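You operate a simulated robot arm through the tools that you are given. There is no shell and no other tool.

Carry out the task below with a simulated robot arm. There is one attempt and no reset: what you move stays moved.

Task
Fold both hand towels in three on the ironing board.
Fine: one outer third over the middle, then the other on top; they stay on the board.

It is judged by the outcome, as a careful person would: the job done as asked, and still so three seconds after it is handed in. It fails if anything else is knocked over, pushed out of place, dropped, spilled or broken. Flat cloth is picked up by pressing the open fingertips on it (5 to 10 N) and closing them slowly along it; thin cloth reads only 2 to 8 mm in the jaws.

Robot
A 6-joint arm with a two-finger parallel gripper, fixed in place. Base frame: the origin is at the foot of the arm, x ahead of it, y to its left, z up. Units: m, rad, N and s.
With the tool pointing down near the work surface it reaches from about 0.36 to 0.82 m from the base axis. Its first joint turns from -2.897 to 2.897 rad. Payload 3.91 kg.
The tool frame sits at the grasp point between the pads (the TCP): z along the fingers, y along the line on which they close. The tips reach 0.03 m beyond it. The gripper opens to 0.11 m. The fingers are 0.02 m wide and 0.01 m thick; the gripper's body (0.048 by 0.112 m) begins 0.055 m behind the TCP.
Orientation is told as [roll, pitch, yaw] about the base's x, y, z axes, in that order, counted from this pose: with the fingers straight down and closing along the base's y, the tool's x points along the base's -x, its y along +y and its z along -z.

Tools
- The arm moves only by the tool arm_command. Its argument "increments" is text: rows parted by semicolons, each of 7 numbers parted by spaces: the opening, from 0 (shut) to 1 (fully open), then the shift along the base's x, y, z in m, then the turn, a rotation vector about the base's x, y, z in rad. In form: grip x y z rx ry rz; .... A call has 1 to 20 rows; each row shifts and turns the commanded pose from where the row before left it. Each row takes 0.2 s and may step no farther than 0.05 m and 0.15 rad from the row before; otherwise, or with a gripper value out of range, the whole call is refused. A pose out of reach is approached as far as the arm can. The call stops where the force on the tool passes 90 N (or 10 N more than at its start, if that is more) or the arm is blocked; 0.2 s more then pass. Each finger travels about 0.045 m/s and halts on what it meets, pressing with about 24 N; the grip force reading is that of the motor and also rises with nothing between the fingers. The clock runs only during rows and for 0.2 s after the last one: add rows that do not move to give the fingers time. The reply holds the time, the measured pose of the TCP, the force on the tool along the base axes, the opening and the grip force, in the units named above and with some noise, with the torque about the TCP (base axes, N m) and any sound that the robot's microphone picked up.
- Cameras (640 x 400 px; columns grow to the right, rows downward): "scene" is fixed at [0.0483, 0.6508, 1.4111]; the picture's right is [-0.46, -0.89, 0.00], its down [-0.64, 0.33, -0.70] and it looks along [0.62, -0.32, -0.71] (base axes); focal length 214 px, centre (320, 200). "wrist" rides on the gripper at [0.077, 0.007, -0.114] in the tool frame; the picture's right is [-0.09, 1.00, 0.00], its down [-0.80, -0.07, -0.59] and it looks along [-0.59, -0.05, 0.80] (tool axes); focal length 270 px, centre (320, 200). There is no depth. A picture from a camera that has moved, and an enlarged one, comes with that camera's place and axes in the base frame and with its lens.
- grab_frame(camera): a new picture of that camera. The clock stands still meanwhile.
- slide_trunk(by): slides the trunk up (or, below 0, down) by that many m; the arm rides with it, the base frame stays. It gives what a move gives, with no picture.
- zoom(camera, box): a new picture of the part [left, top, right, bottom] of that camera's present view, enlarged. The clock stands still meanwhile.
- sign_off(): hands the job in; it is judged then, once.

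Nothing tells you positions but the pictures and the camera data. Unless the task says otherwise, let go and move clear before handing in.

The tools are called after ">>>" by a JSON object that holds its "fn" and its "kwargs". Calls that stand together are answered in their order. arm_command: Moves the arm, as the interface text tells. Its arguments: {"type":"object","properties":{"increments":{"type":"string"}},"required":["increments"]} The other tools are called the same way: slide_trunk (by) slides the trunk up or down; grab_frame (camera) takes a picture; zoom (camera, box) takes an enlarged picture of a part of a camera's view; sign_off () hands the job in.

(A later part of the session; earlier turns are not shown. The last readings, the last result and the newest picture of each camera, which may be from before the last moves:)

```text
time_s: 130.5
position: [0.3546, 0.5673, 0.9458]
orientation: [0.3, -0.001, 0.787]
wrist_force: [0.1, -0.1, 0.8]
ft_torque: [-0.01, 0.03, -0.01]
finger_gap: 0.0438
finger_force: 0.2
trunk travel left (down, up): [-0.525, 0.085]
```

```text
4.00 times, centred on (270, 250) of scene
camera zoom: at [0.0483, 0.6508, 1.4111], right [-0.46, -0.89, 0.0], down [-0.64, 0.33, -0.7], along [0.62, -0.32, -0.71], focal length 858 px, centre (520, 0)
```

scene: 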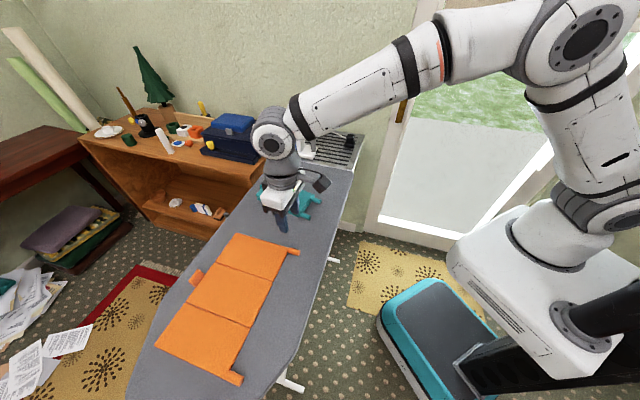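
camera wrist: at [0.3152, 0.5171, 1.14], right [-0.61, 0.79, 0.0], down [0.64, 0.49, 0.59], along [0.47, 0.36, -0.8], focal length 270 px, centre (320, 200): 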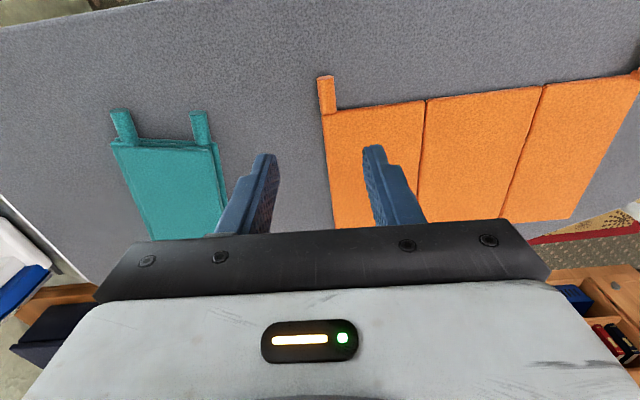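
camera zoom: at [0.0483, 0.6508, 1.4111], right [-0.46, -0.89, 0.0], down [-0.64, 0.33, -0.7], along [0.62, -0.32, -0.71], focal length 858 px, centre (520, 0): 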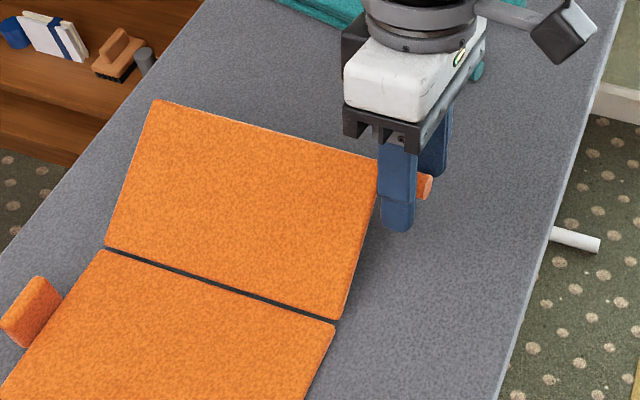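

>>> {"fn": "arm_command", "kwargs": {"increments": "0.3 0.0027 -0.0027 -0.0015 0 0 0; 0.2 0 0 0 0 0 0; 0.2 0 0 0 0 0 0; 0.135 0 0 0 0 0 0; 0.135 0 0 0 0 0 0; 0.135 0 0 0 0 0 0"}}

>>> {"fn": "zoom", "kwargs": {"camera": "wrist", "box": [200, 80, 440, 230]}}

>>> {"fn": "zoom", "kwargs": {"camera": "scene", "box": [200, 200, 340, 300]}}

```text
time_s: 131.9
position: [0.356, 0.5646, 0.9433]
orientation: [0.298, 0.001, 0.788]
wrist_force: [0.5, -2.1, -0.3]
ft_torque: [-0.09, 0.0, -0.05]
finger_gap: 0.0163
finger_force: 14.0
trunk travel left (down, up): [-0.525, 0.085]
```

```text
2.67 times, centred on (320, 155) of wrist
camera zoom: at [0.322, 0.4909, 1.0542], right [-0.61, 0.73, 0.29], down [0.74, 0.4, 0.55], along [0.29, 0.55, -0.78], focal length 721 px, centre (320, 320)
```

zoom: 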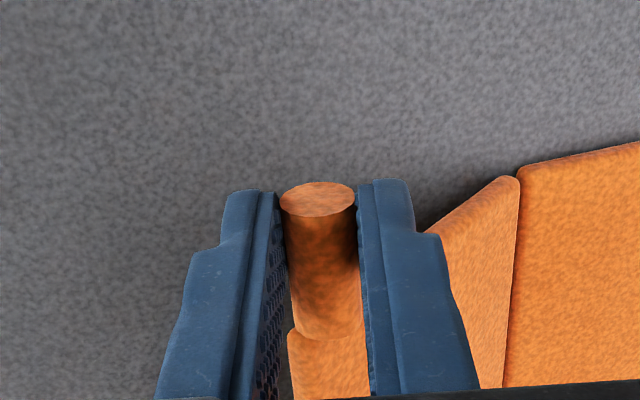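

```text
4.00 times, centred on (270, 250) of scene
camera zoom: at [0.0483, 0.6508, 1.4111], right [-0.46, -0.89, 0.0], down [-0.64, 0.33, -0.7], along [0.62, -0.32, -0.71], focal length 858 px, centre (520, 0)
```

zoom: 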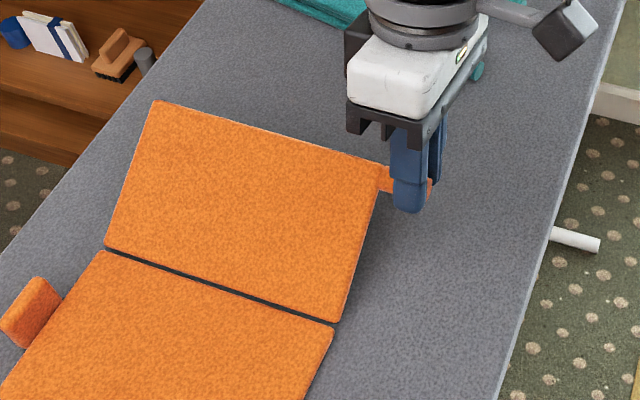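

>>> {"fn": "arm_command", "kwargs": {"increments": "0.135 -0.0078 0.0078 0.0118 -0.1054 -0.1054 0; 0.135 -0.009 0.009 0.0101 -0.1054 -0.1054 0; 0.135 -0.01 0.01 0.0081 -0.1054 -0.1054 0; 0.135 -0.0107 0.0107 0.0059 -0.1054 -0.1054 0; 0.135 0 0 0 0 0 0"}}

>>> {"fn": "zoom", "kwargs": {"camera": "scene", "box": [140, 200, 340, 325]}}

>>> {"fn": "zoom", "kwargs": {"camera": "wrist", "box": [200, 80, 560, 305]}}

```text
time_s: 133.1
position: [0.3183, 0.6015, 0.9808]
orientation: [-0.301, 0.0, 0.786]
wrist_force: [1.1, -0.4, 0.0]
ft_torque: [-0.02, -0.19, -0.02]
finger_gap: 0.0158
finger_force: 13.9
trunk travel left (down, up): [-0.525, 0.085]
```

```text
3.20 times, centred on (240, 262) of scene
camera zoom: at [0.0483, 0.6508, 1.4111], right [-0.46, -0.89, 0.0], down [-0.64, 0.33, -0.7], along [0.62, -0.32, -0.71], focal length 686 px, centre (576, 0)
```

zoom: 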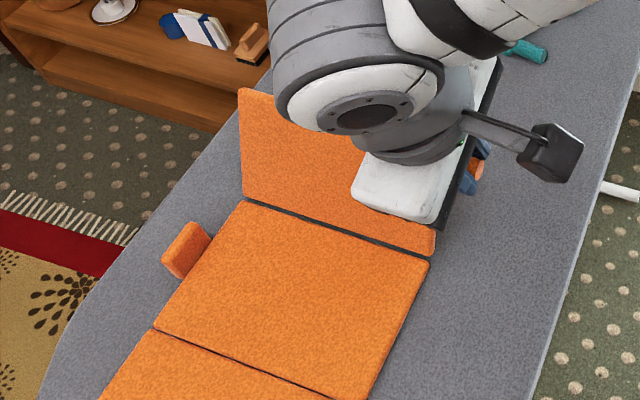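

```text
1.78 times, centred on (380, 192) of wrist
camera zoom: at [0.2358, 0.576, 1.0871], right [-0.61, 0.74, -0.29], down [0.49, 0.64, 0.59], along [0.62, 0.22, -0.75], focal length 480 px, centre (213, 213)
```

zoom: 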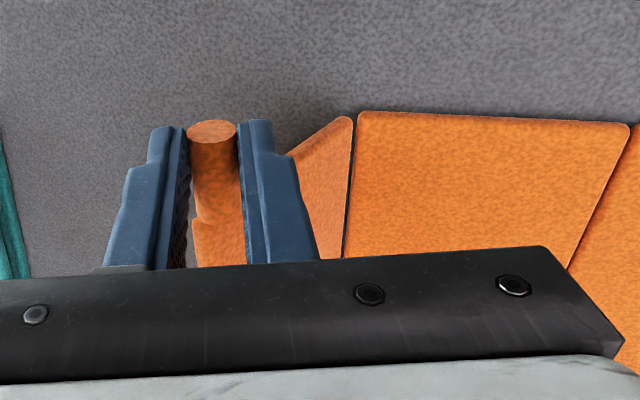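

Going well. I'll continue past vertical.

>>> {"fn": "arm_command", "kwargs": {"increments": "0.135 -0.0112 0.0112 0.0038 -0.1054 -0.1054 0; 0.135 -0.0114 0.0114 0.0014 -0.1054 -0.1054 0; 0.135 0 0 0 0 0 0"}}

>>> {"fn": "arm_command", "kwargs": {"increments": "0.136 -0.0115 0.0115 -0.001 -0.1054 -0.1054 0; 0.136 -0.0111 0.0111 -0.0033 -0.1054 -0.1054 0; 0.136 0 0 0 0 0 0"}}

>>> {"fn": "zoom", "kwargs": {"camera": "scene", "box": [140, 200, 340, 325]}}

>>> {"fn": "zoom", "kwargs": {"camera": "wrist", "box": [200, 80, 560, 305]}}

```text
time_s: 133.9
position: [0.2956, 0.6253, 0.9845]
orientation: [-0.597, 0.003, 0.787]
wrist_force: [0.9, -1.1, -0.2]
ft_torque: [0.01, -0.03, -0.01]
finger_gap: 0.0159
finger_force: 1.2
trunk travel left (down, up): [-0.525, 0.085]
```

```text
time_s: 134.7
position: [0.2722, 0.6463, 0.9812]
orientation: [-0.895, 0.0, 0.784]
wrist_force: [-1.4, -0.7, 0.0]
ft_torque: [0.02, 0.03, -0.02]
finger_gap: 0.0156
finger_force: 0.7
trunk travel left (down, up): [-0.525, 0.085]
```

```text
3.20 times, centred on (240, 262) of scene
camera zoom: at [0.0483, 0.6508, 1.4111], right [-0.46, -0.89, 0.0], down [-0.64, 0.33, -0.7], along [0.62, -0.32, -0.71], focal length 686 px, centre (576, 0)
```

zoom: 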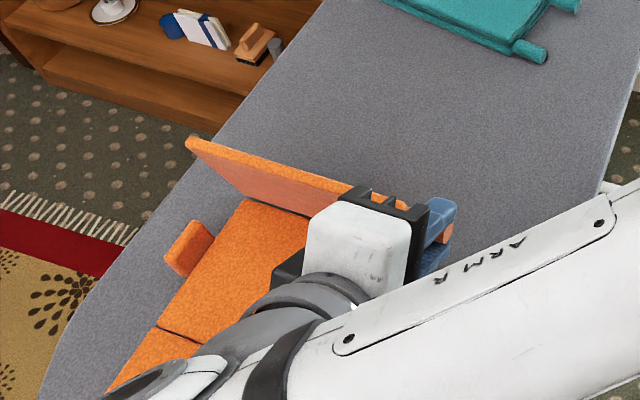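

```text
1.78 times, centred on (380, 192) of wrist
camera zoom: at [0.1518, 0.6587, 1.0456], right [-0.38, 0.5, -0.78], down [0.27, 0.86, 0.42], along [0.88, -0.05, -0.46], focal length 480 px, centre (213, 213)
```

zoom: 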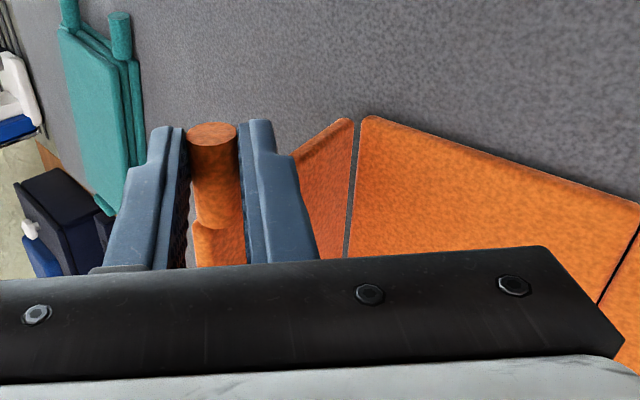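

The orange far flap is past vertical. I'll release and back out sideways.

>>> {"fn": "arm_command", "kwargs": {"increments": "0.25 0 0 0 0 0 0; 0.35 0 0 0 0 0 0; 0.35 -0.0212 -0.0212 0 0 0 0; 0.35 -0.0212 -0.0212 0 0 0 0; 0.3 -0.01 -0.01 0.03 0 0 0; 0.2 0 0 0.03 0.1054 0.1054 0; 0.1 0 0 0.01 0.1054 0.1054 0; 0 0 0 0 0.1054 0.1054 0; 0 0 0 0 0.1054 0.1054 0; 0 0 0 0 0.1054 0.1054 0; 0 0 0 0 0.1054 0.1054 0; 0 0 0 0 0 0 0"}}

>>> {"fn": "zoom", "kwargs": {"camera": "scene", "box": [140, 200, 340, 325]}}

>>> {"fn": "grab_frame", "kwargs": {"camera": "wrist"}}

```text
time_s: 137.3
position: [0.2215, 0.5951, 1.0516]
orientation: [0.002, 0.003, 0.787]
wrist_force: [-0.2, 0.5, 0.3]
ft_torque: [0.01, 0.02, -0.03]
finger_gap: 0.0
finger_force: 23.8
trunk travel left (down, up): [-0.525, 0.085]
```

```text
3.20 times, centred on (240, 262) of scene
camera zoom: at [0.0483, 0.6508, 1.4111], right [-0.46, -0.89, 0.0], down [-0.64, 0.33, -0.7], along [0.62, -0.32, -0.71], focal length 686 px, centre (576, 0)
```

zoom: 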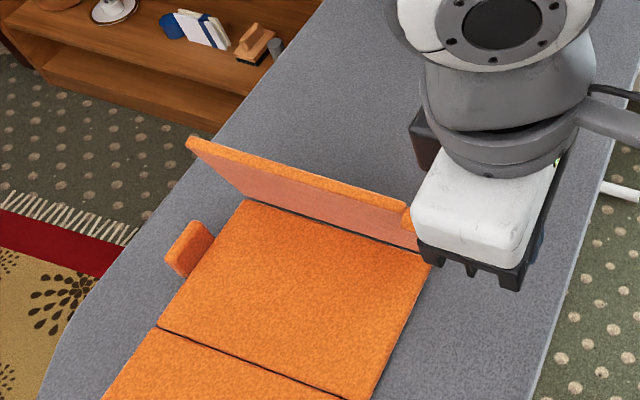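

```text
taken
camera wrist: at [0.162, 0.5457, 1.1646], right [-0.64, 0.77, 0.0], down [0.62, 0.52, 0.59], along [0.45, 0.38, -0.8], focal length 270 px, centre (320, 200)
```

wrist: 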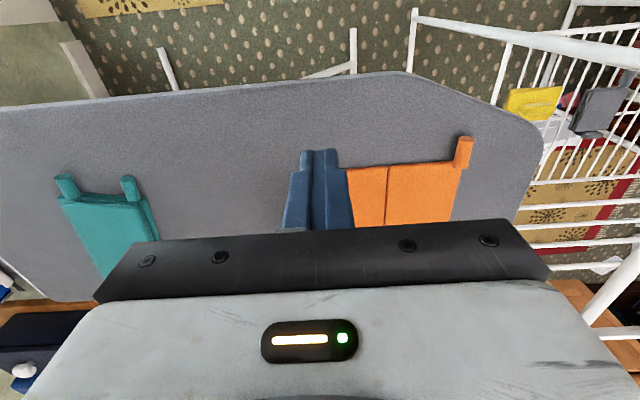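

>>> {"fn": "arm_command", "kwargs": {"increments": "0 0.0407 0.0128 -0.0015 0 0 0; 0 0.0407 0.0128 -0.0015 0 0 0; 0 0.0407 0.0128 -0.0015 0 0 0; 0 0.0407 0.0128 -0.0015 0 0 0; 0 0 0 0 0 0 0"}}

>>> {"fn": "zoom", "kwargs": {"camera": "scene", "box": [140, 200, 340, 325]}}

>>> {"fn": "grab_frame", "kwargs": {"camera": "wrist"}}

```text
time_s: 138.5
position: [0.3823, 0.6484, 1.048]
orientation: [0.0, 0.0, 0.788]
wrist_force: [-0.5, 0.1, 0.5]
ft_torque: [0.02, -0.04, -0.03]
finger_gap: 0.0
finger_force: 23.9
trunk travel left (down, up): [-0.525, 0.085]
```

```text
3.20 times, centred on (240, 262) of scene
camera zoom: at [0.0483, 0.6508, 1.4111], right [-0.46, -0.89, 0.0], down [-0.64, 0.33, -0.7], along [0.62, -0.32, -0.71], focal length 686 px, centre (576, 0)
```

zoom: 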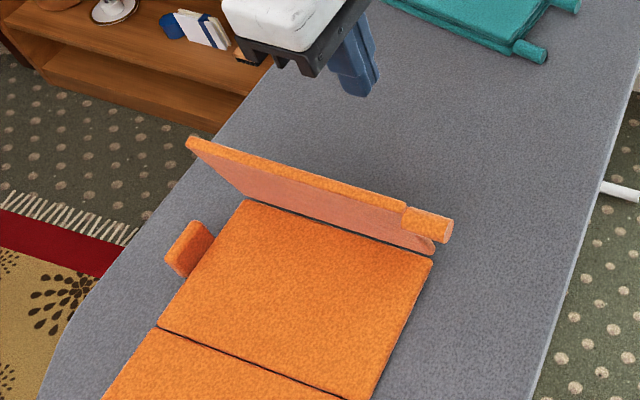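

```text
taken
camera wrist: at [0.3239, 0.5984, 1.1619], right [-0.64, 0.77, 0.0], down [0.62, 0.52, 0.59], along [0.45, 0.38, -0.8], focal length 270 px, centre (320, 200)
```

wrist: 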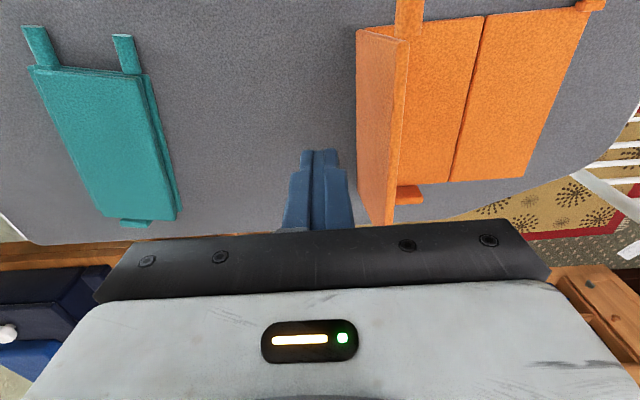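

>>> {"fn": "arm_command", "kwargs": {"increments": "0 0 0 -0.036 0 0 0; 0 0 0 -0.037 0 0 0; 0 -0.0092 0.0092 0 0 0 0; 0 -0.0092 0.0092 0 0 0 0; 0 -0.0092 0.0092 0 0 0 0; 0 -0.0064 0.0064 -0.0025 0 0 0; 0 -0.0064 0.0064 -0.0025 0 0 0; 0 -0.0064 0.0064 -0.0025 0 0 0; 0 0 0 0 0 0 0"}}

>>> {"fn": "zoom", "kwargs": {"camera": "scene", "box": [140, 200, 340, 325]}}

>>> {"fn": "grab_frame", "kwargs": {"camera": "wrist"}}

```text
time_s: 140.5
position: [0.3373, 0.6911, 0.9641]
orientation: [-0.001, 0.001, 0.785]
wrist_force: [-0.1, 0.1, -0.6]
ft_torque: [0.02, -0.01, -0.04]
finger_gap: 0.0
finger_force: 24.1
trunk travel left (down, up): [-0.525, 0.085]
```

```text
3.20 times, centred on (240, 262) of scene
camera zoom: at [0.0483, 0.6508, 1.4111], right [-0.46, -0.89, 0.0], down [-0.64, 0.33, -0.7], along [0.62, -0.32, -0.71], focal length 686 px, centre (576, 0)
```

zoom: 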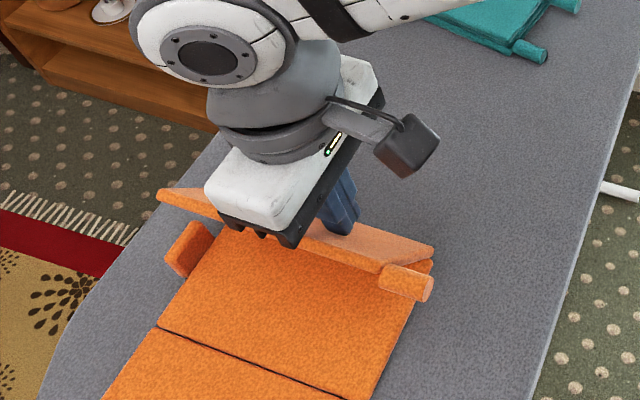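

```text
taken
camera wrist: at [0.2782, 0.6431, 1.0778], right [-0.64, 0.77, 0.0], down [0.62, 0.52, 0.59], along [0.45, 0.38, -0.8], focal length 270 px, centre (320, 200)
```

wrist: 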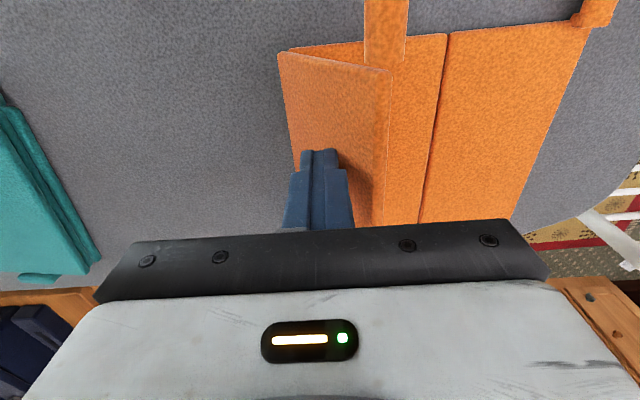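

>>> {"fn": "arm_command", "kwargs": {"increments": "0 -0.0044 0.0044 -0.0037 0 0 0; 0 -0.0044 0.0044 -0.0037 0 0 0; 0 -0.0038 0.0038 -0.0048 0 0 0; 0 -0.0038 0.0038 -0.0048 0 0 0; 0 0 0 0 0 0 0"}}

>>> {"fn": "arm_command", "kwargs": {"increments": "0 -0.003 0.003 -0.0058 0 0 0; 0 -0.003 0.003 -0.0058 0 0 0; 0 -0.0021 0.0021 -0.0065 0 0 0; 0 -0.0021 0.0021 -0.0065 0 0 0; 0 0 0 0 0 0 0"}}

>>> {"fn": "zoom", "kwargs": {"camera": "scene", "box": [140, 200, 340, 325]}}

>>> {"fn": "grab_frame", "kwargs": {"camera": "wrist"}}

```text
time_s: 141.7
position: [0.3216, 0.71, 0.9472]
orientation: [0.001, -0.001, 0.786]
wrist_force: [-0.2, 0.5, -0.5]
ft_torque: [0.03, 0.01, 0.04]
finger_gap: 0.0001
finger_force: 23.7
trunk travel left (down, up): [-0.525, 0.085]
```

```text
time_s: 142.9
position: [0.3117, 0.7196, 0.9218]
orientation: [-0.001, 0.0, 0.786]
wrist_force: [0.0, -0.6, -1.4]
ft_torque: [0.0, 0.0, 0.01]
finger_gap: 0.0001
finger_force: 24.0
trunk travel left (down, up): [-0.525, 0.085]
```

```text
3.20 times, centred on (240, 262) of scene
camera zoom: at [0.0483, 0.6508, 1.4111], right [-0.46, -0.89, 0.0], down [-0.64, 0.33, -0.7], along [0.62, -0.32, -0.71], focal length 686 px, centre (576, 0)
```

zoom: 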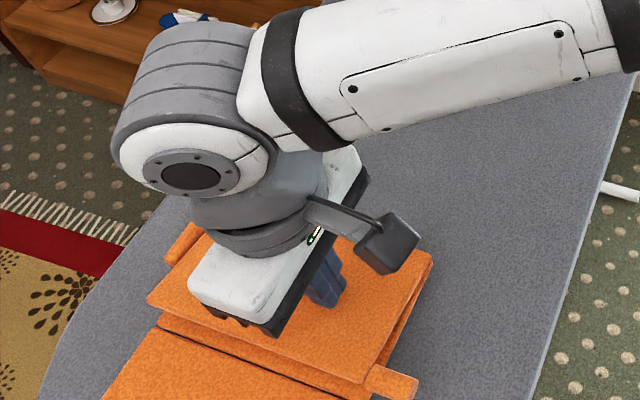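

```text
taken
camera wrist: at [0.2519, 0.6703, 1.0362], right [-0.64, 0.77, 0.0], down [0.62, 0.52, 0.59], along [0.45, 0.38, -0.81], focal length 270 px, centre (320, 200)
```

wrist: 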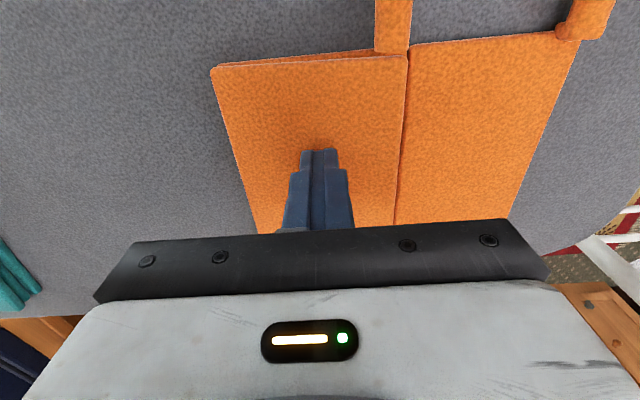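

Nearly flat. I'll press down gently until contact.

>>> {"fn": "arm_command", "kwargs": {"increments": "0 -0.001 0.001 -0.006 0 0 0; 0 0 0 -0.004 0 0 0; 0 0 0 0 0 0 0"}}

>>> {"fn": "arm_command", "kwargs": {"increments": "0 0 0 -0.003 0 0 0; 0 0 0 0 0 0 0"}}

>>> {"fn": "arm_command", "kwargs": {"increments": "0 0 0 -0.002 0 0 0; 0 0 0 0 0 0 0"}}

```text
time_s: 143.7
position: [0.3108, 0.7219, 0.9132]
orientation: [0.0, 0.003, 0.786]
wrist_force: [1.3, 0.5, 0.5]
ft_torque: [-0.03, 0.0, 0.01]
finger_gap: 0.0
finger_force: 23.7
trunk travel left (down, up): [-0.525, 0.085]
```

```text
time_s: 144.3
position: [0.3102, 0.7217, 0.9112]
orientation: [0.0, 0.002, 0.785]
wrist_force: [0.2, -1.1, -0.4]
ft_torque: [-0.01, 0.01, 0.0]
finger_gap: 0.0
finger_force: 24.5
trunk travel left (down, up): [-0.525, 0.085]
```

```text
time_s: 144.9
position: [0.31, 0.7208, 0.9075]
orientation: [0.002, 0.001, 0.786]
wrist_force: [-1.5, -0.4, 1.9]
ft_torque: [0.06, -0.02, -0.03]
finger_gap: 0.0001
finger_force: 24.3
trunk travel left (down, up): [-0.525, 0.085]
```

>>> {"fn": "arm_command", "kwargs": {"increments": "0 0 0 -0.0015 0 0 0; 0 0 0 0 0 0 0"}}

>>> {"fn": "zoom", "kwargs": {"camera": "scene", "box": [140, 250, 300, 350]}}

```text
time_s: 145.5
position: [0.3089, 0.721, 0.908]
orientation: [0.002, -0.001, 0.785]
wrist_force: [0.9, -0.2, 9.2]
ft_torque: [-0.02, -0.06, 0.01]
finger_gap: 0.0
finger_force: 24.2
trunk travel left (down, up): [-0.525, 0.085]
```

```text
4.00 times, centred on (220, 300) of scene
camera zoom: at [0.0483, 0.6508, 1.4111], right [-0.46, -0.89, 0.0], down [-0.64, 0.33, -0.7], along [0.62, -0.32, -0.71], focal length 858 px, centre (720, -200)
```

zoom: 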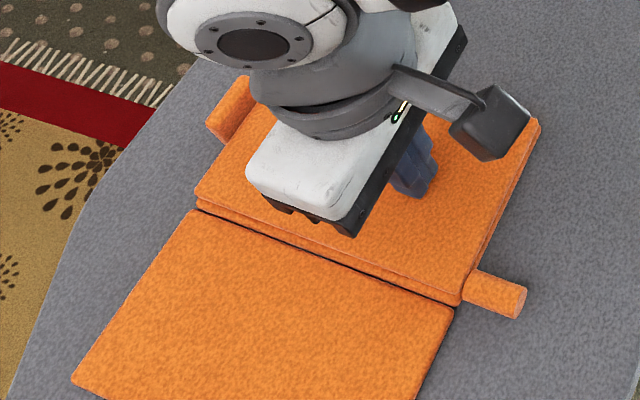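

Orange's far third lies flat. Now for the near tab at about (0.162, 0.776).

>>> {"fn": "arm_command", "kwargs": {"increments": "0 0 0 0.04 0 0 0; 0.1 0 0 0.045 0 0 0; 0.2 -0.037 0.0135 0 0 0 0; 0.4 -0.037 0.0135 0 0 0 0; 0.45 -0.037 0.0135 0 0 0 0; 0.45 -0.036 0.013 0 0 0 0; 0.45 0 0 0 0 0 0; 0.45 0 0 0 0 0 0"}}

>>> {"fn": "grab_frame", "kwargs": {"camera": "wrist"}}

>>> {"fn": "zoom", "kwargs": {"camera": "scene", "box": [120, 275, 320, 400]}}

```text
time_s: 147.3
position: [0.1606, 0.7589, 0.9902]
orientation: [0.001, 0.001, 0.785]
wrist_force: [-0.2, -1.2, 0.5]
ft_torque: [0.02, -0.01, -0.02]
finger_gap: 0.0495
finger_force: 0.0
out of reach, approached as far as the arm can: row 4, 6
trunk travel left (down, up): [-0.525, 0.085]
```

```text
taken
camera wrist: at [0.1022, 0.7087, 1.104], right [-0.64, 0.77, 0.0], down [0.62, 0.52, 0.59], along [0.45, 0.38, -0.8], focal length 270 px, centre (320, 200)
```

wrist: 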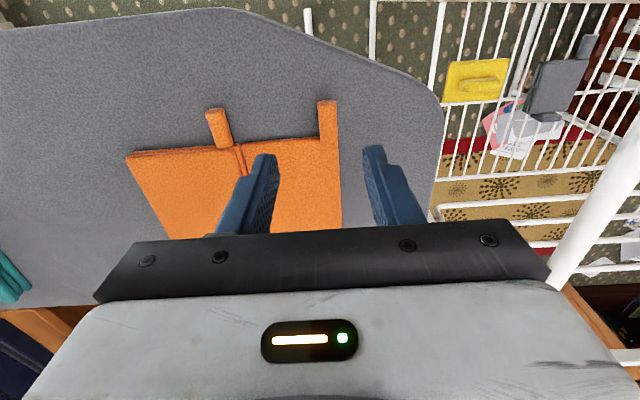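

```text
3.20 times, centred on (220, 338) of scene
camera zoom: at [0.0483, 0.6508, 1.4111], right [-0.46, -0.89, 0.0], down [-0.64, 0.33, -0.7], along [0.62, -0.32, -0.71], focal length 686 px, centre (640, -240)
```

zoom: 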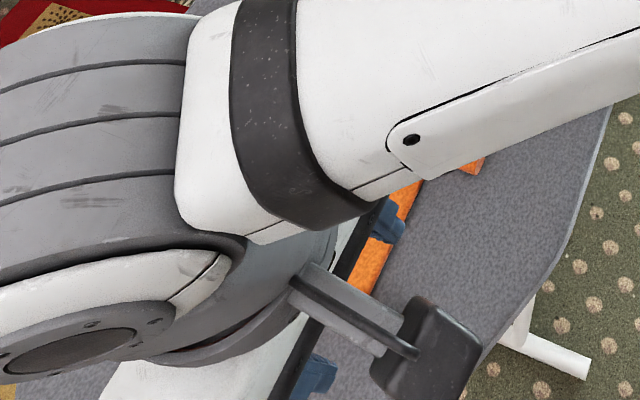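

Reach is tight here. I'll look at the arm's posture to decide which way to slide the trunk.

>>> {"fn": "grab_frame", "kwargs": {"camera": "scene"}}

```text
taken
```

scene: 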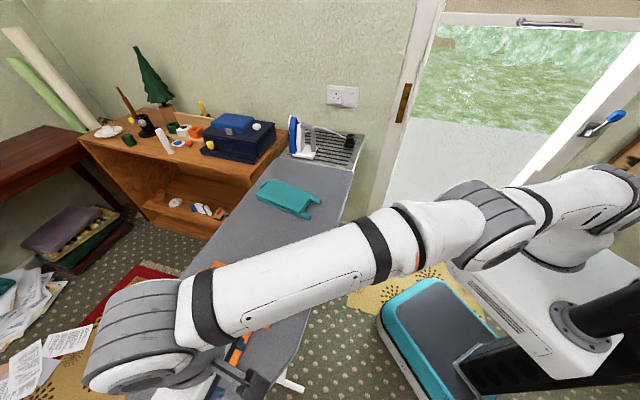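

>>> {"fn": "arm_command", "kwargs": {"increments": "0.45 0 0.004 -0.02 0 0 0; 0.45 0.001 0.006 -0.02 0 0 0; 0.45 0 0.005 -0.01 0 0 0; 0.45 0 0 0 0 0 0"}}

>>> {"fn": "zoom", "kwargs": {"camera": "wrist", "box": [200, 80, 440, 230]}}

```text
time_s: 148.3
position: [0.1613, 0.7661, 0.9377]
orientation: [0.0, 0.002, 0.786]
wrist_force: [-0.1, -0.9, 0.2]
ft_torque: [0.0, 0.03, 0.0]
finger_gap: 0.0494
finger_force: 0.1
out of reach, approached as far as the arm can: row 2, 3
trunk travel left (down, up): [-0.525, 0.085]
```

```text
2.67 times, centred on (320, 155) of wrist
camera zoom: at [0.1022, 0.716, 1.052], right [-0.64, 0.77, 0.0], down [0.62, 0.52, 0.59], along [0.45, 0.38, -0.8], focal length 721 px, centre (320, 320)
```

zoom: 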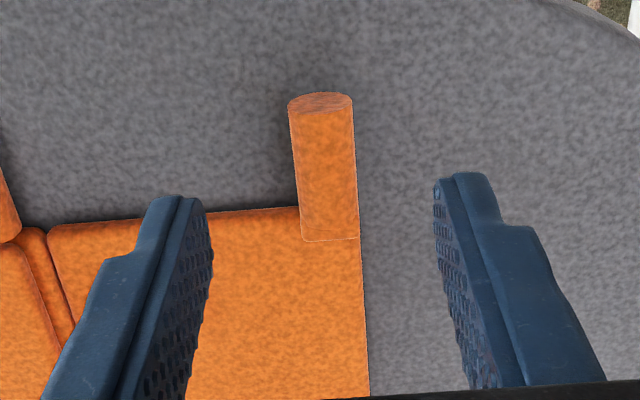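

The tab is right under the gripper already, so I'll descend straight down.

>>> {"fn": "arm_command", "kwargs": {"increments": "0.45 -0.002 -0.003 -0.015 0 0 0; 0.45 0 0 -0.015 0 0 0; 0.45 0 0 -0.011 0 0 0; 0.45 0 0 0 0 0 0"}}

>>> {"fn": "zoom", "kwargs": {"camera": "wrist", "box": [200, 80, 440, 230]}}

```text
time_s: 149.3
position: [0.1578, 0.7619, 0.8959]
orientation: [-0.001, 0.003, 0.786]
wrist_force: [1.1, -0.1, 0.5]
ft_torque: [0.02, 0.01, 0.0]
finger_gap: 0.0497
finger_force: 0.1
trunk travel left (down, up): [-0.525, 0.085]
```

```text
2.67 times, centred on (320, 155) of wrist
camera zoom: at [0.0997, 0.7136, 1.0102], right [-0.64, 0.77, 0.0], down [0.62, 0.52, 0.59], along [0.45, 0.38, -0.81], focal length 721 px, centre (320, 320)
```

zoom: 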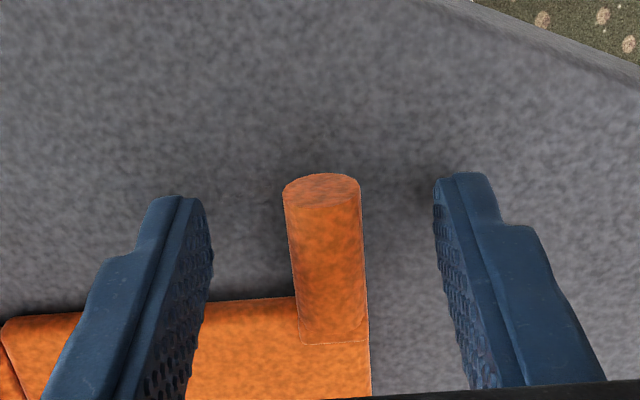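

Well aligned. I'll close on the tab.

>>> {"fn": "arm_command", "kwargs": {"increments": "0.3 0 0 -0.001 0 0 0; 0.2 0 0 0 0 0 0; 0.2 0 0 0 0 0 0; 0.135 0 0 0 0 0 0; 0.135 0 0 0 0 0 0; 0.135 0 0 0 0 0 0"}}

>>> {"fn": "zoom", "kwargs": {"camera": "wrist", "box": [200, 80, 440, 230]}}

```text
time_s: 150.7
position: [0.1597, 0.762, 0.896]
orientation: [0.002, 0.0, 0.785]
wrist_force: [-0.9, 0.6, 0.5]
ft_torque: [0.07, -0.01, 0.04]
finger_gap: 0.0158
finger_force: 17.7
trunk travel left (down, up): [-0.525, 0.085]
```

```text
2.67 times, centred on (320, 155) of wrist
camera zoom: at [0.0994, 0.7133, 1.0101], right [-0.64, 0.77, 0.0], down [0.62, 0.52, 0.59], along [0.45, 0.38, -0.8], focal length 721 px, centre (320, 320)
```

zoom: 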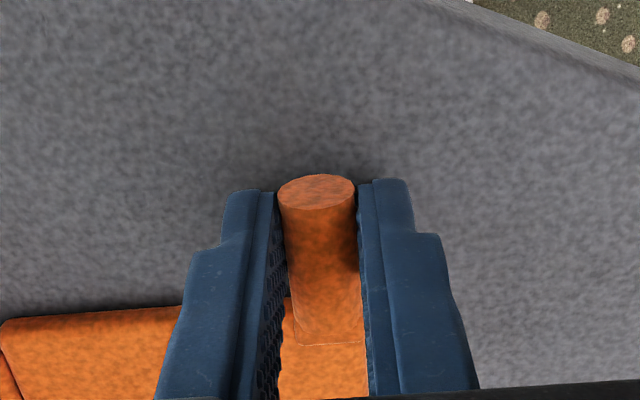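

>>> {"fn": "arm_command", "kwargs": {"increments": "0.136 0.0028 -0.0028 0.0123 0.1054 0.1054 0; 0.136 0.0041 -0.0041 0.0116 0.1054 0.1054 0; 0.136 0.0052 -0.0052 0.0106 0.1054 0.1054 0; 0.136 0.0063 -0.0063 0.0094 0.1054 0.1054 0; 0.136 0 0 0 0 0 0"}}

>>> {"fn": "zoom", "kwargs": {"camera": "scene", "box": [120, 275, 320, 400]}}

>>> {"fn": "zoom", "kwargs": {"camera": "wrist", "box": [100, 80, 460, 305]}}

```text
time_s: 151.9
position: [0.1768, 0.7441, 0.9407]
orientation: [0.599, -0.002, 0.786]
wrist_force: [-0.4, -0.8, 0.0]
ft_torque: [0.01, 0.07, 0.05]
finger_gap: 0.016
finger_force: 9.2
trunk travel left (down, up): [-0.525, 0.085]
```

```text
3.20 times, centred on (220, 338) of scene
camera zoom: at [0.0483, 0.6508, 1.4111], right [-0.46, -0.89, 0.0], down [-0.64, 0.33, -0.7], along [0.62, -0.32, -0.71], focal length 686 px, centre (640, -240)
```

zoom: 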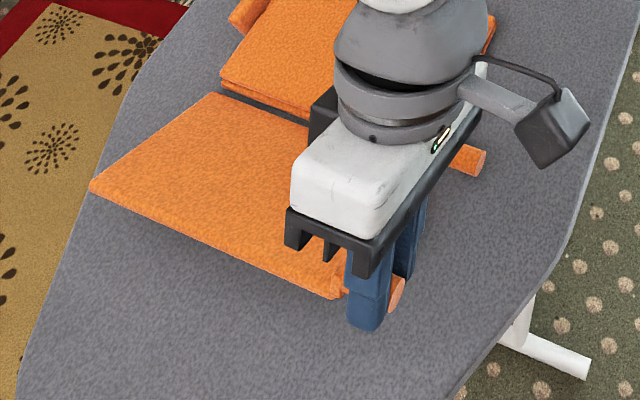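

```text
1.78 times, centred on (280, 192) of wrist
camera zoom: at [0.1641, 0.6485, 1.0391], right [-0.52, 0.64, 0.56], down [0.84, 0.29, 0.45], along [0.13, 0.71, -0.69], focal length 480 px, centre (391, 213)
```

zoom: 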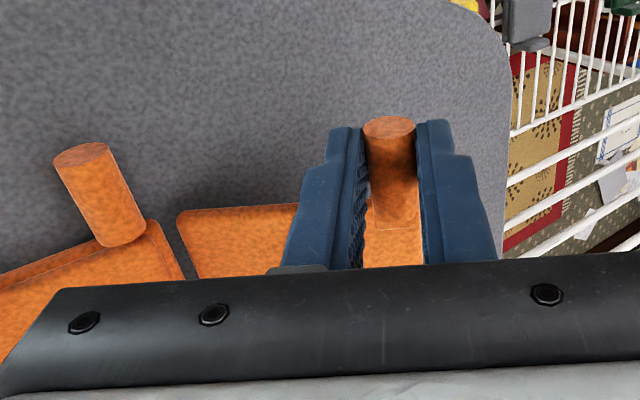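

Good. Now I'll open, swing the gripper back upright around the tab, and re-grip.

>>> {"fn": "arm_command", "kwargs": {"increments": "0.3 0 0 0 0 0 0; 0.4 0 0 0 0 0 0; 0.4 -0.002 0.002 0.0009 -0.1054 -0.1054 0; 0.4 -0.002 0.002 0.0009 -0.1054 -0.1054 0; 0.4 -0.002 0.002 0.0009 -0.1054 -0.1054 0; 0.4 -0.002 0.002 0.0009 -0.1054 -0.1054 0; 0.4 0 0 0 0 0 0"}}

>>> {"fn": "zoom", "kwargs": {"camera": "wrist", "box": [200, 80, 440, 230]}}

>>> {"fn": "zoom", "kwargs": {"camera": "scene", "box": [120, 275, 320, 400]}}

```text
time_s: 153.5
position: [0.1685, 0.7531, 0.944]
orientation: [-0.002, 0.0, 0.787]
wrist_force: [0.3, 0.1, 0.9]
ft_torque: [-0.01, 0.04, 0.03]
finger_gap: 0.0437
finger_force: 0.0
trunk travel left (down, up): [-0.525, 0.085]
```

```text
2.67 times, centred on (320, 155) of wrist
camera zoom: at [0.1094, 0.7031, 1.0573], right [-0.64, 0.77, 0.0], down [0.62, 0.52, 0.59], along [0.46, 0.38, -0.8], focal length 721 px, centre (320, 320)
```

zoom: 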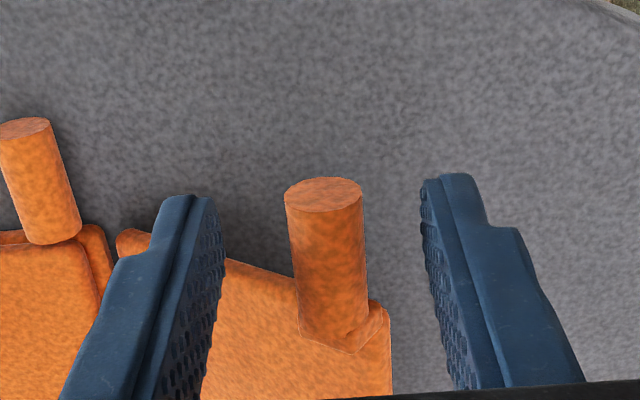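

```text
3.20 times, centred on (220, 338) of scene
camera zoom: at [0.0483, 0.6508, 1.4111], right [-0.46, -0.89, 0.0], down [-0.64, 0.33, -0.7], along [0.62, -0.32, -0.71], focal length 686 px, centre (640, -240)
```

zoom: 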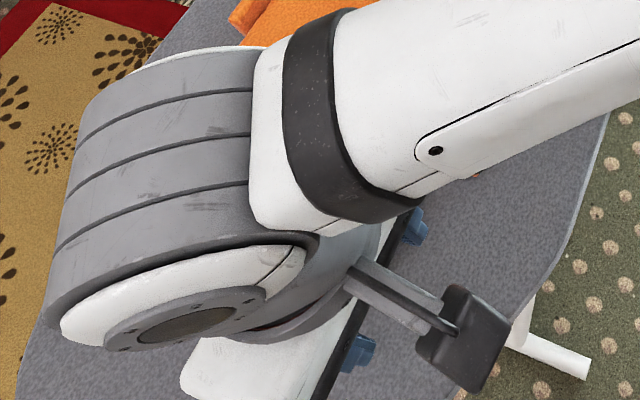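

>>> {"fn": "arm_command", "kwargs": {"increments": "0.3 0 0 0 0 0 0; 0.2 0 0 0 0 0 0; 0.2 0 0 0 0 0 0; 0.135 0 0 0 0 0 0; 0.135 0 0 0 0 0 0; 0.135 0 0 0 0 0 0"}}

>>> {"fn": "zoom", "kwargs": {"camera": "wrist", "box": [200, 80, 440, 230]}}

```text
time_s: 154.9
position: [0.1685, 0.7518, 0.9432]
orientation: [0.001, 0.002, 0.785]
wrist_force: [0.0, 0.2, -0.2]
ft_torque: [0.01, 0.01, -0.02]
finger_gap: 0.0156
finger_force: 18.4
trunk travel left (down, up): [-0.525, 0.085]
```

```text
2.67 times, centred on (320, 155) of wrist
camera zoom: at [0.1094, 0.703, 1.0572], right [-0.64, 0.77, 0.0], down [0.62, 0.52, 0.59], along [0.45, 0.38, -0.8], focal length 721 px, centre (320, 320)
```

zoom: 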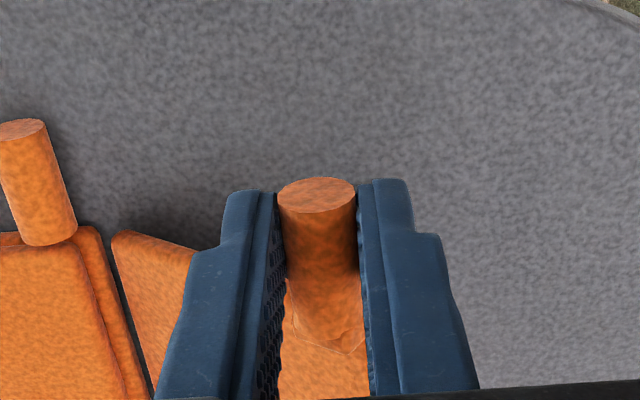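

>>> {"fn": "arm_command", "kwargs": {"increments": "0.136 0.0078 -0.0078 0.0097 0.1054 0.1054 0; 0.136 0.0087 -0.0087 0.008 0.1054 0.1054 0; 0.136 0.0094 -0.0094 0.006 0.1054 0.1054 0; 0.136 0.01 -0.01 0.004 0.1054 0.1054 0; 0.136 0 0 0 0 0 0"}}

>>> {"fn": "zoom", "kwargs": {"camera": "scene", "box": [120, 275, 320, 400]}}

>>> {"fn": "zoom", "kwargs": {"camera": "wrist", "box": [100, 80, 460, 305]}}

```text
time_s: 156.1
position: [0.2038, 0.7156, 0.9721]
orientation: [0.6, -0.001, 0.788]
wrist_force: [-0.1, -0.3, -0.3]
ft_torque: [0.03, -0.05, 0.01]
finger_gap: 0.0159
finger_force: 1.1
trunk travel left (down, up): [-0.525, 0.085]
```

```text
3.20 times, centred on (220, 338) of scene
camera zoom: at [0.0483, 0.6508, 1.4111], right [-0.46, -0.89, 0.0], down [-0.64, 0.33, -0.7], along [0.62, -0.32, -0.71], focal length 686 px, centre (640, -240)
```

zoom: 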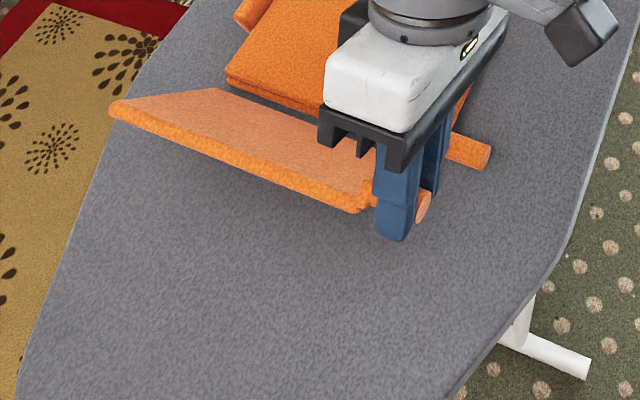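

```text
1.78 times, centred on (280, 192) of wrist
camera zoom: at [0.1896, 0.6198, 1.0686], right [-0.52, 0.64, 0.56], down [0.84, 0.29, 0.45], along [0.13, 0.71, -0.69], focal length 480 px, centre (391, 213)
```

zoom: 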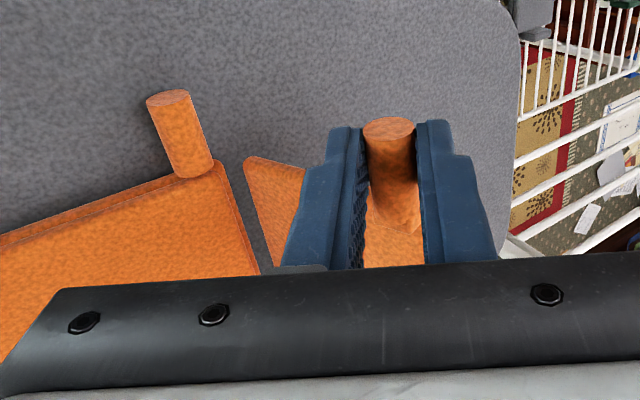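

>>> {"fn": "arm_command", "kwargs": {"increments": "0.136 0.0103 -0.0103 0.0023 0.1054 0.1054 0; 0.136 0.0104 -0.0104 0.0004 0.1054 0.1054 0; 0.136 0 0 0 0 0 0"}}

>>> {"fn": "arm_command", "kwargs": {"increments": "0.137 0.0101 -0.0101 -0.001 0.1054 0.1054 0; 0.137 0.0098 -0.0098 -0.0025 0.1054 0.1054 0; 0.137 0 0 0 0 0 0"}}

>>> {"fn": "zoom", "kwargs": {"camera": "scene", "box": [120, 255, 320, 380]}}

>>> {"fn": "zoom", "kwargs": {"camera": "wrist", "box": [100, 80, 460, 305]}}

```text
time_s: 156.9
position: [0.2236, 0.6952, 0.9739]
orientation: [0.899, 0.001, 0.785]
wrist_force: [-0.2, 0.0, -0.3]
ft_torque: [0.0, -0.02, 0.01]
finger_gap: 0.0162
finger_force: 1.1
trunk travel left (down, up): [-0.525, 0.085]
```

```text
time_s: 157.7
position: [0.2451, 0.6764, 0.9704]
orientation: [1.194, -0.001, 0.787]
wrist_force: [-0.8, -0.3, -0.1]
ft_torque: [-0.02, 0.01, 0.05]
finger_gap: 0.0159
finger_force: 1.5
trunk travel left (down, up): [-0.525, 0.085]
```

```text
3.20 times, centred on (220, 318) of scene
camera zoom: at [0.0483, 0.6508, 1.4111], right [-0.46, -0.89, 0.0], down [-0.64, 0.33, -0.7], along [0.62, -0.32, -0.71], focal length 686 px, centre (640, -176)
```

zoom: 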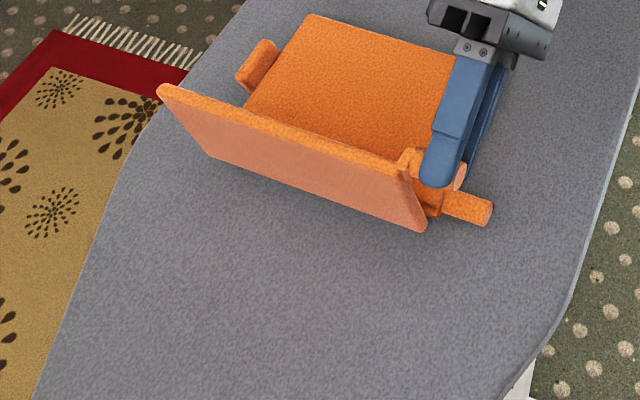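

```text
1.78 times, centred on (280, 192) of wrist
camera zoom: at [0.2634, 0.5481, 1.0178], right [-0.2, 0.32, 0.93], down [0.98, 0.16, 0.15], along [-0.1, 0.93, -0.34], focal length 480 px, centre (391, 213)
```

zoom: 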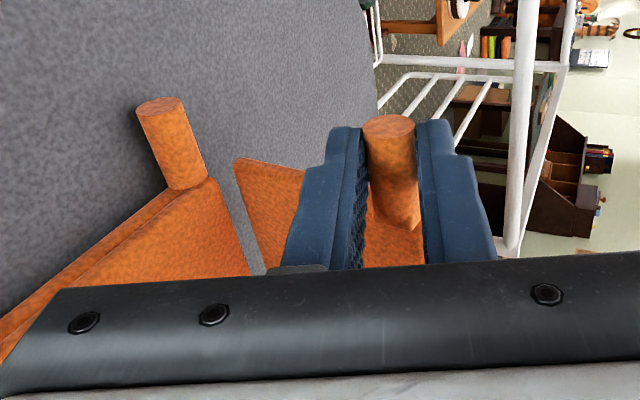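

No strain at all. I'll take it further over while I'm holding it, since reach beyond it is limited.

>>> {"fn": "arm_command", "kwargs": {"increments": "0.137 0.0093 -0.0093 -0.0055 0.1054 0.1054 0; 0.137 0 0 0 0 0 0"}}

>>> {"fn": "arm_command", "kwargs": {"increments": "0.137 0.0084 -0.0084 -0.0075 0.1054 0.1054 0; 0.137 0 0 0 0 0 0"}}

>>> {"fn": "zoom", "kwargs": {"camera": "scene", "box": [120, 235, 320, 360]}}

>>> {"fn": "zoom", "kwargs": {"camera": "wrist", "box": [100, 80, 460, 305]}}

```text
time_s: 158.3
position: [0.2527, 0.667, 0.9659]
orientation: [1.343, 0.001, 0.786]
wrist_force: [0.0, -1.2, -0.1]
ft_torque: [-0.03, 0.02, 0.03]
finger_gap: 0.0165
finger_force: 9.7
trunk travel left (down, up): [-0.525, 0.085]
```

```text
time_s: 158.9
position: [0.2627, 0.6584, 0.958]
orientation: [1.491, -0.001, 0.787]
wrist_force: [-0.8, 0.5, -0.7]
ft_torque: [-0.13, 0.08, 0.01]
finger_gap: 0.0164
finger_force: 9.7
trunk travel left (down, up): [-0.525, 0.085]
```

```text
3.20 times, centred on (220, 298) of scene
camera zoom: at [0.0483, 0.6508, 1.4111], right [-0.46, -0.89, 0.0], down [-0.64, 0.33, -0.7], along [0.62, -0.32, -0.71], focal length 686 px, centre (640, -112)
```

zoom: 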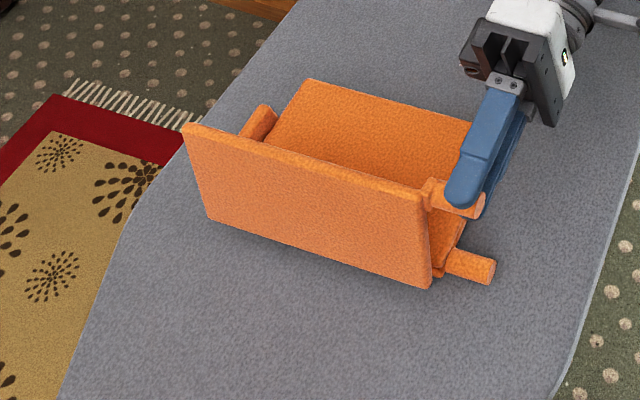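

```text
1.78 times, centred on (280, 192) of wrist
camera zoom: at [0.2883, 0.5234, 0.9731], right [0.01, 0.12, 0.99], down [0.99, 0.14, -0.02], along [-0.15, 0.98, -0.11], focal length 480 px, centre (391, 213)
```

zoom: 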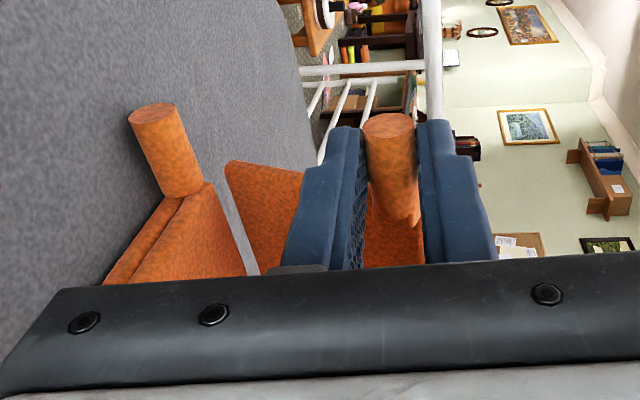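

The flap leans inward now. I'll release, back out sideways, and turn upright.

>>> {"fn": "arm_command", "kwargs": {"increments": "0.25 0 0 0.002 0 0 0; 0.35 0 0 0 0 0 0; 0.35 -0.0212 -0.0212 0 0 0 0; 0.35 -0.0212 -0.0212 0 0 0 0; 0.3 -0.01 -0.01 0.03 0 0 0; 0.2 0 0 0.03 -0.1054 -0.1054 0; 0.1 0 0 0.01 -0.1054 -0.1054 0; 0 0 0 0 -0.1054 -0.1054 0; 0 0 0 0 -0.1054 -0.1054 0; 0 0 0 0 -0.1054 -0.1054 0; 0 0 0 0 -0.1054 -0.1054 0; 0 0 0 0 -0.1054 -0.1054 0; 0 0 0 0 -0.1054 -0.1054 0; 0 0 0 0 -0.1054 -0.1054 0; 0 0 0 0 -0.1054 -0.1054 0; 0 0 0 0 0 0 0"}}

>>> {"fn": "zoom", "kwargs": {"camera": "scene", "box": [120, 235, 320, 360]}}

>>> {"fn": "grab_frame", "kwargs": {"camera": "wrist"}}

```text
time_s: 162.3
position: [0.2112, 0.6081, 1.0284]
orientation: [-0.001, -0.001, 0.787]
wrist_force: [-0.7, -0.3, -0.6]
ft_torque: [-0.02, 0.0, 0.02]
finger_gap: 0.0001
finger_force: 24.5
trunk travel left (down, up): [-0.525, 0.085]
```

```text
3.20 times, centred on (220, 298) of scene
camera zoom: at [0.0483, 0.6508, 1.4111], right [-0.46, -0.89, 0.0], down [-0.64, 0.33, -0.7], along [0.62, -0.32, -0.71], focal length 686 px, centre (640, -112)
```

zoom: 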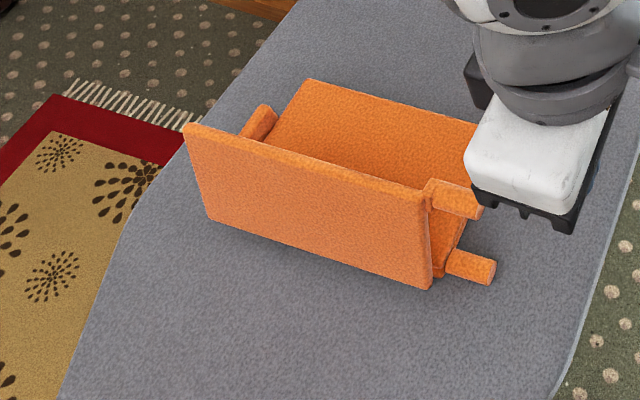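

```text
taken
camera wrist: at [0.1504, 0.5577, 1.1434], right [-0.64, 0.77, 0.0], down [0.62, 0.52, 0.59], along [0.46, 0.38, -0.8], focal length 270 px, centre (320, 200)
```

wrist: 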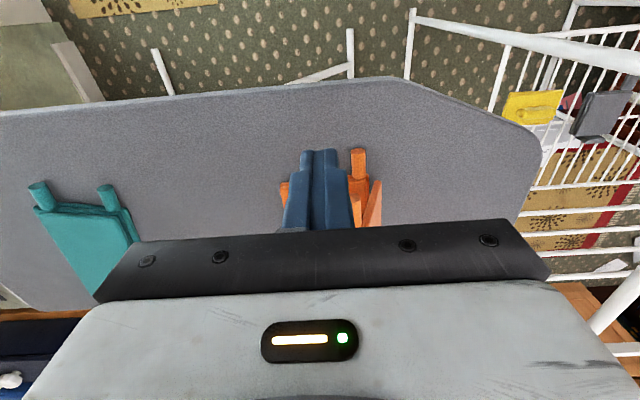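

The flap stands leaning inward (about 110°). I'll come in from the robot side with closed fingers, behind the flap, within reach.

>>> {"fn": "arm_command", "kwargs": {"increments": "0 -0.0095 0.037 -0.005 0 0 0; 0 -0.0095 0.037 -0.005 0 0 0; 0 0 0 -0.025 0 0 0; 0 0 0 -0.025 0 0 0; 0 0 0 0 0 0 0"}}

>>> {"fn": "grab_frame", "kwargs": {"camera": "wrist"}}

>>> {"fn": "zoom", "kwargs": {"camera": "scene", "box": [120, 235, 320, 360]}}

```text
time_s: 163.5
position: [0.1927, 0.6794, 0.9699]
orientation: [0.001, 0.003, 0.787]
wrist_force: [0.3, 0.5, -0.3]
ft_torque: [0.0, -0.01, -0.04]
finger_gap: 0.0001
finger_force: 23.8
trunk travel left (down, up): [-0.525, 0.085]
```

```text
taken
camera wrist: at [0.1326, 0.6294, 1.0829], right [-0.64, 0.77, 0.0], down [0.62, 0.52, 0.59], along [0.45, 0.38, -0.8], focal length 270 px, centre (320, 200)
```

wrist: 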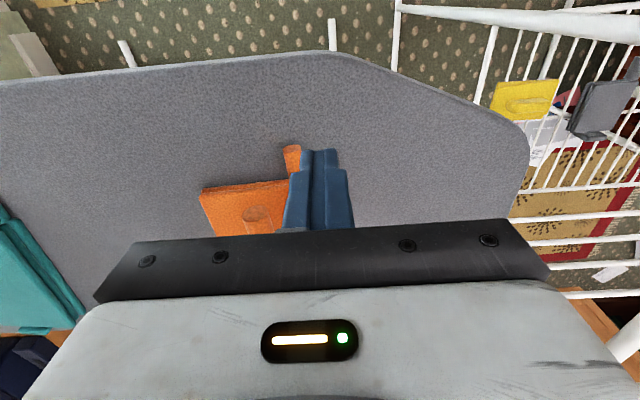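

```text
3.20 times, centred on (220, 298) of scene
camera zoom: at [0.0483, 0.6508, 1.4111], right [-0.46, -0.89, 0.0], down [-0.64, 0.33, -0.7], along [0.62, -0.32, -0.71], focal length 686 px, centre (640, -112)
```

zoom: 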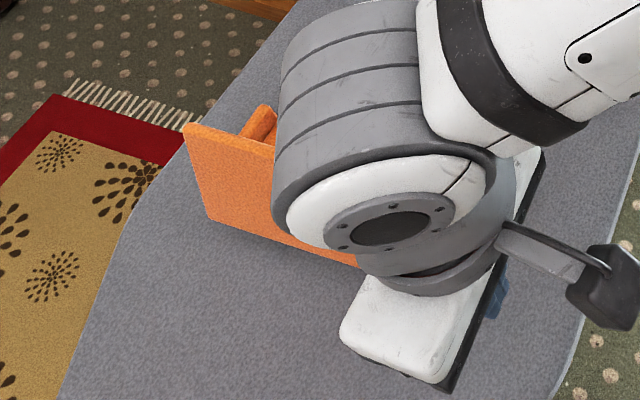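

>>> {"fn": "arm_command", "kwargs": {"increments": "0 -0.0028 0.0028 0 0 0 0; 0 0.0265 0.0265 0 0 0 0; 0 0.0265 0.0265 0 0 0 0; 0 0 0 0 0 0 0"}}

>>> {"fn": "grab_frame", "kwargs": {"camera": "wrist"}}

>>> {"fn": "zoom", "kwargs": {"camera": "scene", "box": [120, 235, 320, 360]}}

```text
time_s: 164.5
position: [0.2428, 0.7364, 0.968]
orientation: [0.001, 0.002, 0.784]
wrist_force: [0.5, 0.7, -0.4]
ft_torque: [-0.05, -0.03, -0.03]
finger_gap: 0.0001
finger_force: 24.2
trunk travel left (down, up): [-0.525, 0.085]
```

```text
taken
camera wrist: at [0.1837, 0.6872, 1.082], right [-0.64, 0.77, 0.0], down [0.62, 0.52, 0.59], along [0.45, 0.38, -0.81], focal length 270 px, centre (320, 200)
```

wrist: 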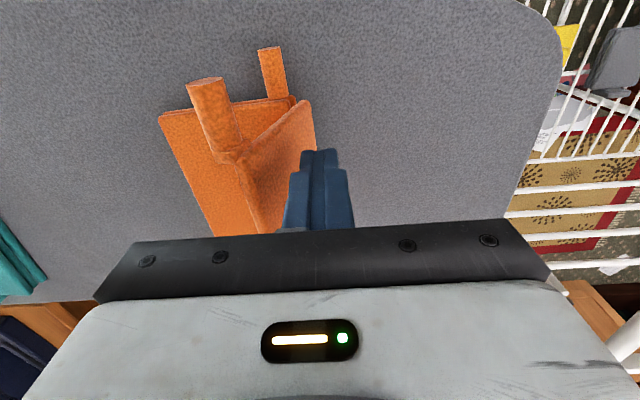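

```text
3.20 times, centred on (220, 298) of scene
camera zoom: at [0.0483, 0.6508, 1.4111], right [-0.46, -0.89, 0.0], down [-0.64, 0.33, -0.7], along [0.62, -0.32, -0.71], focal length 686 px, centre (640, -112)
```

zoom: 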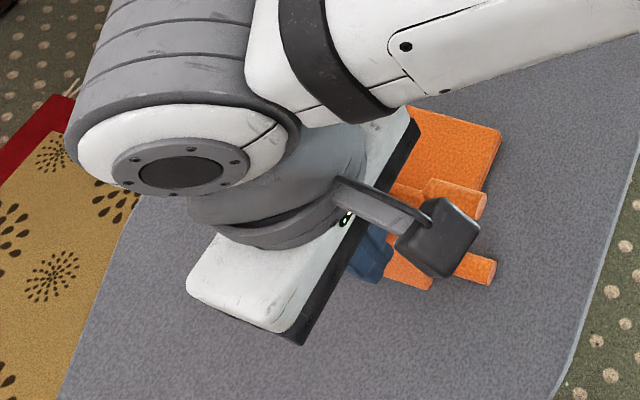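

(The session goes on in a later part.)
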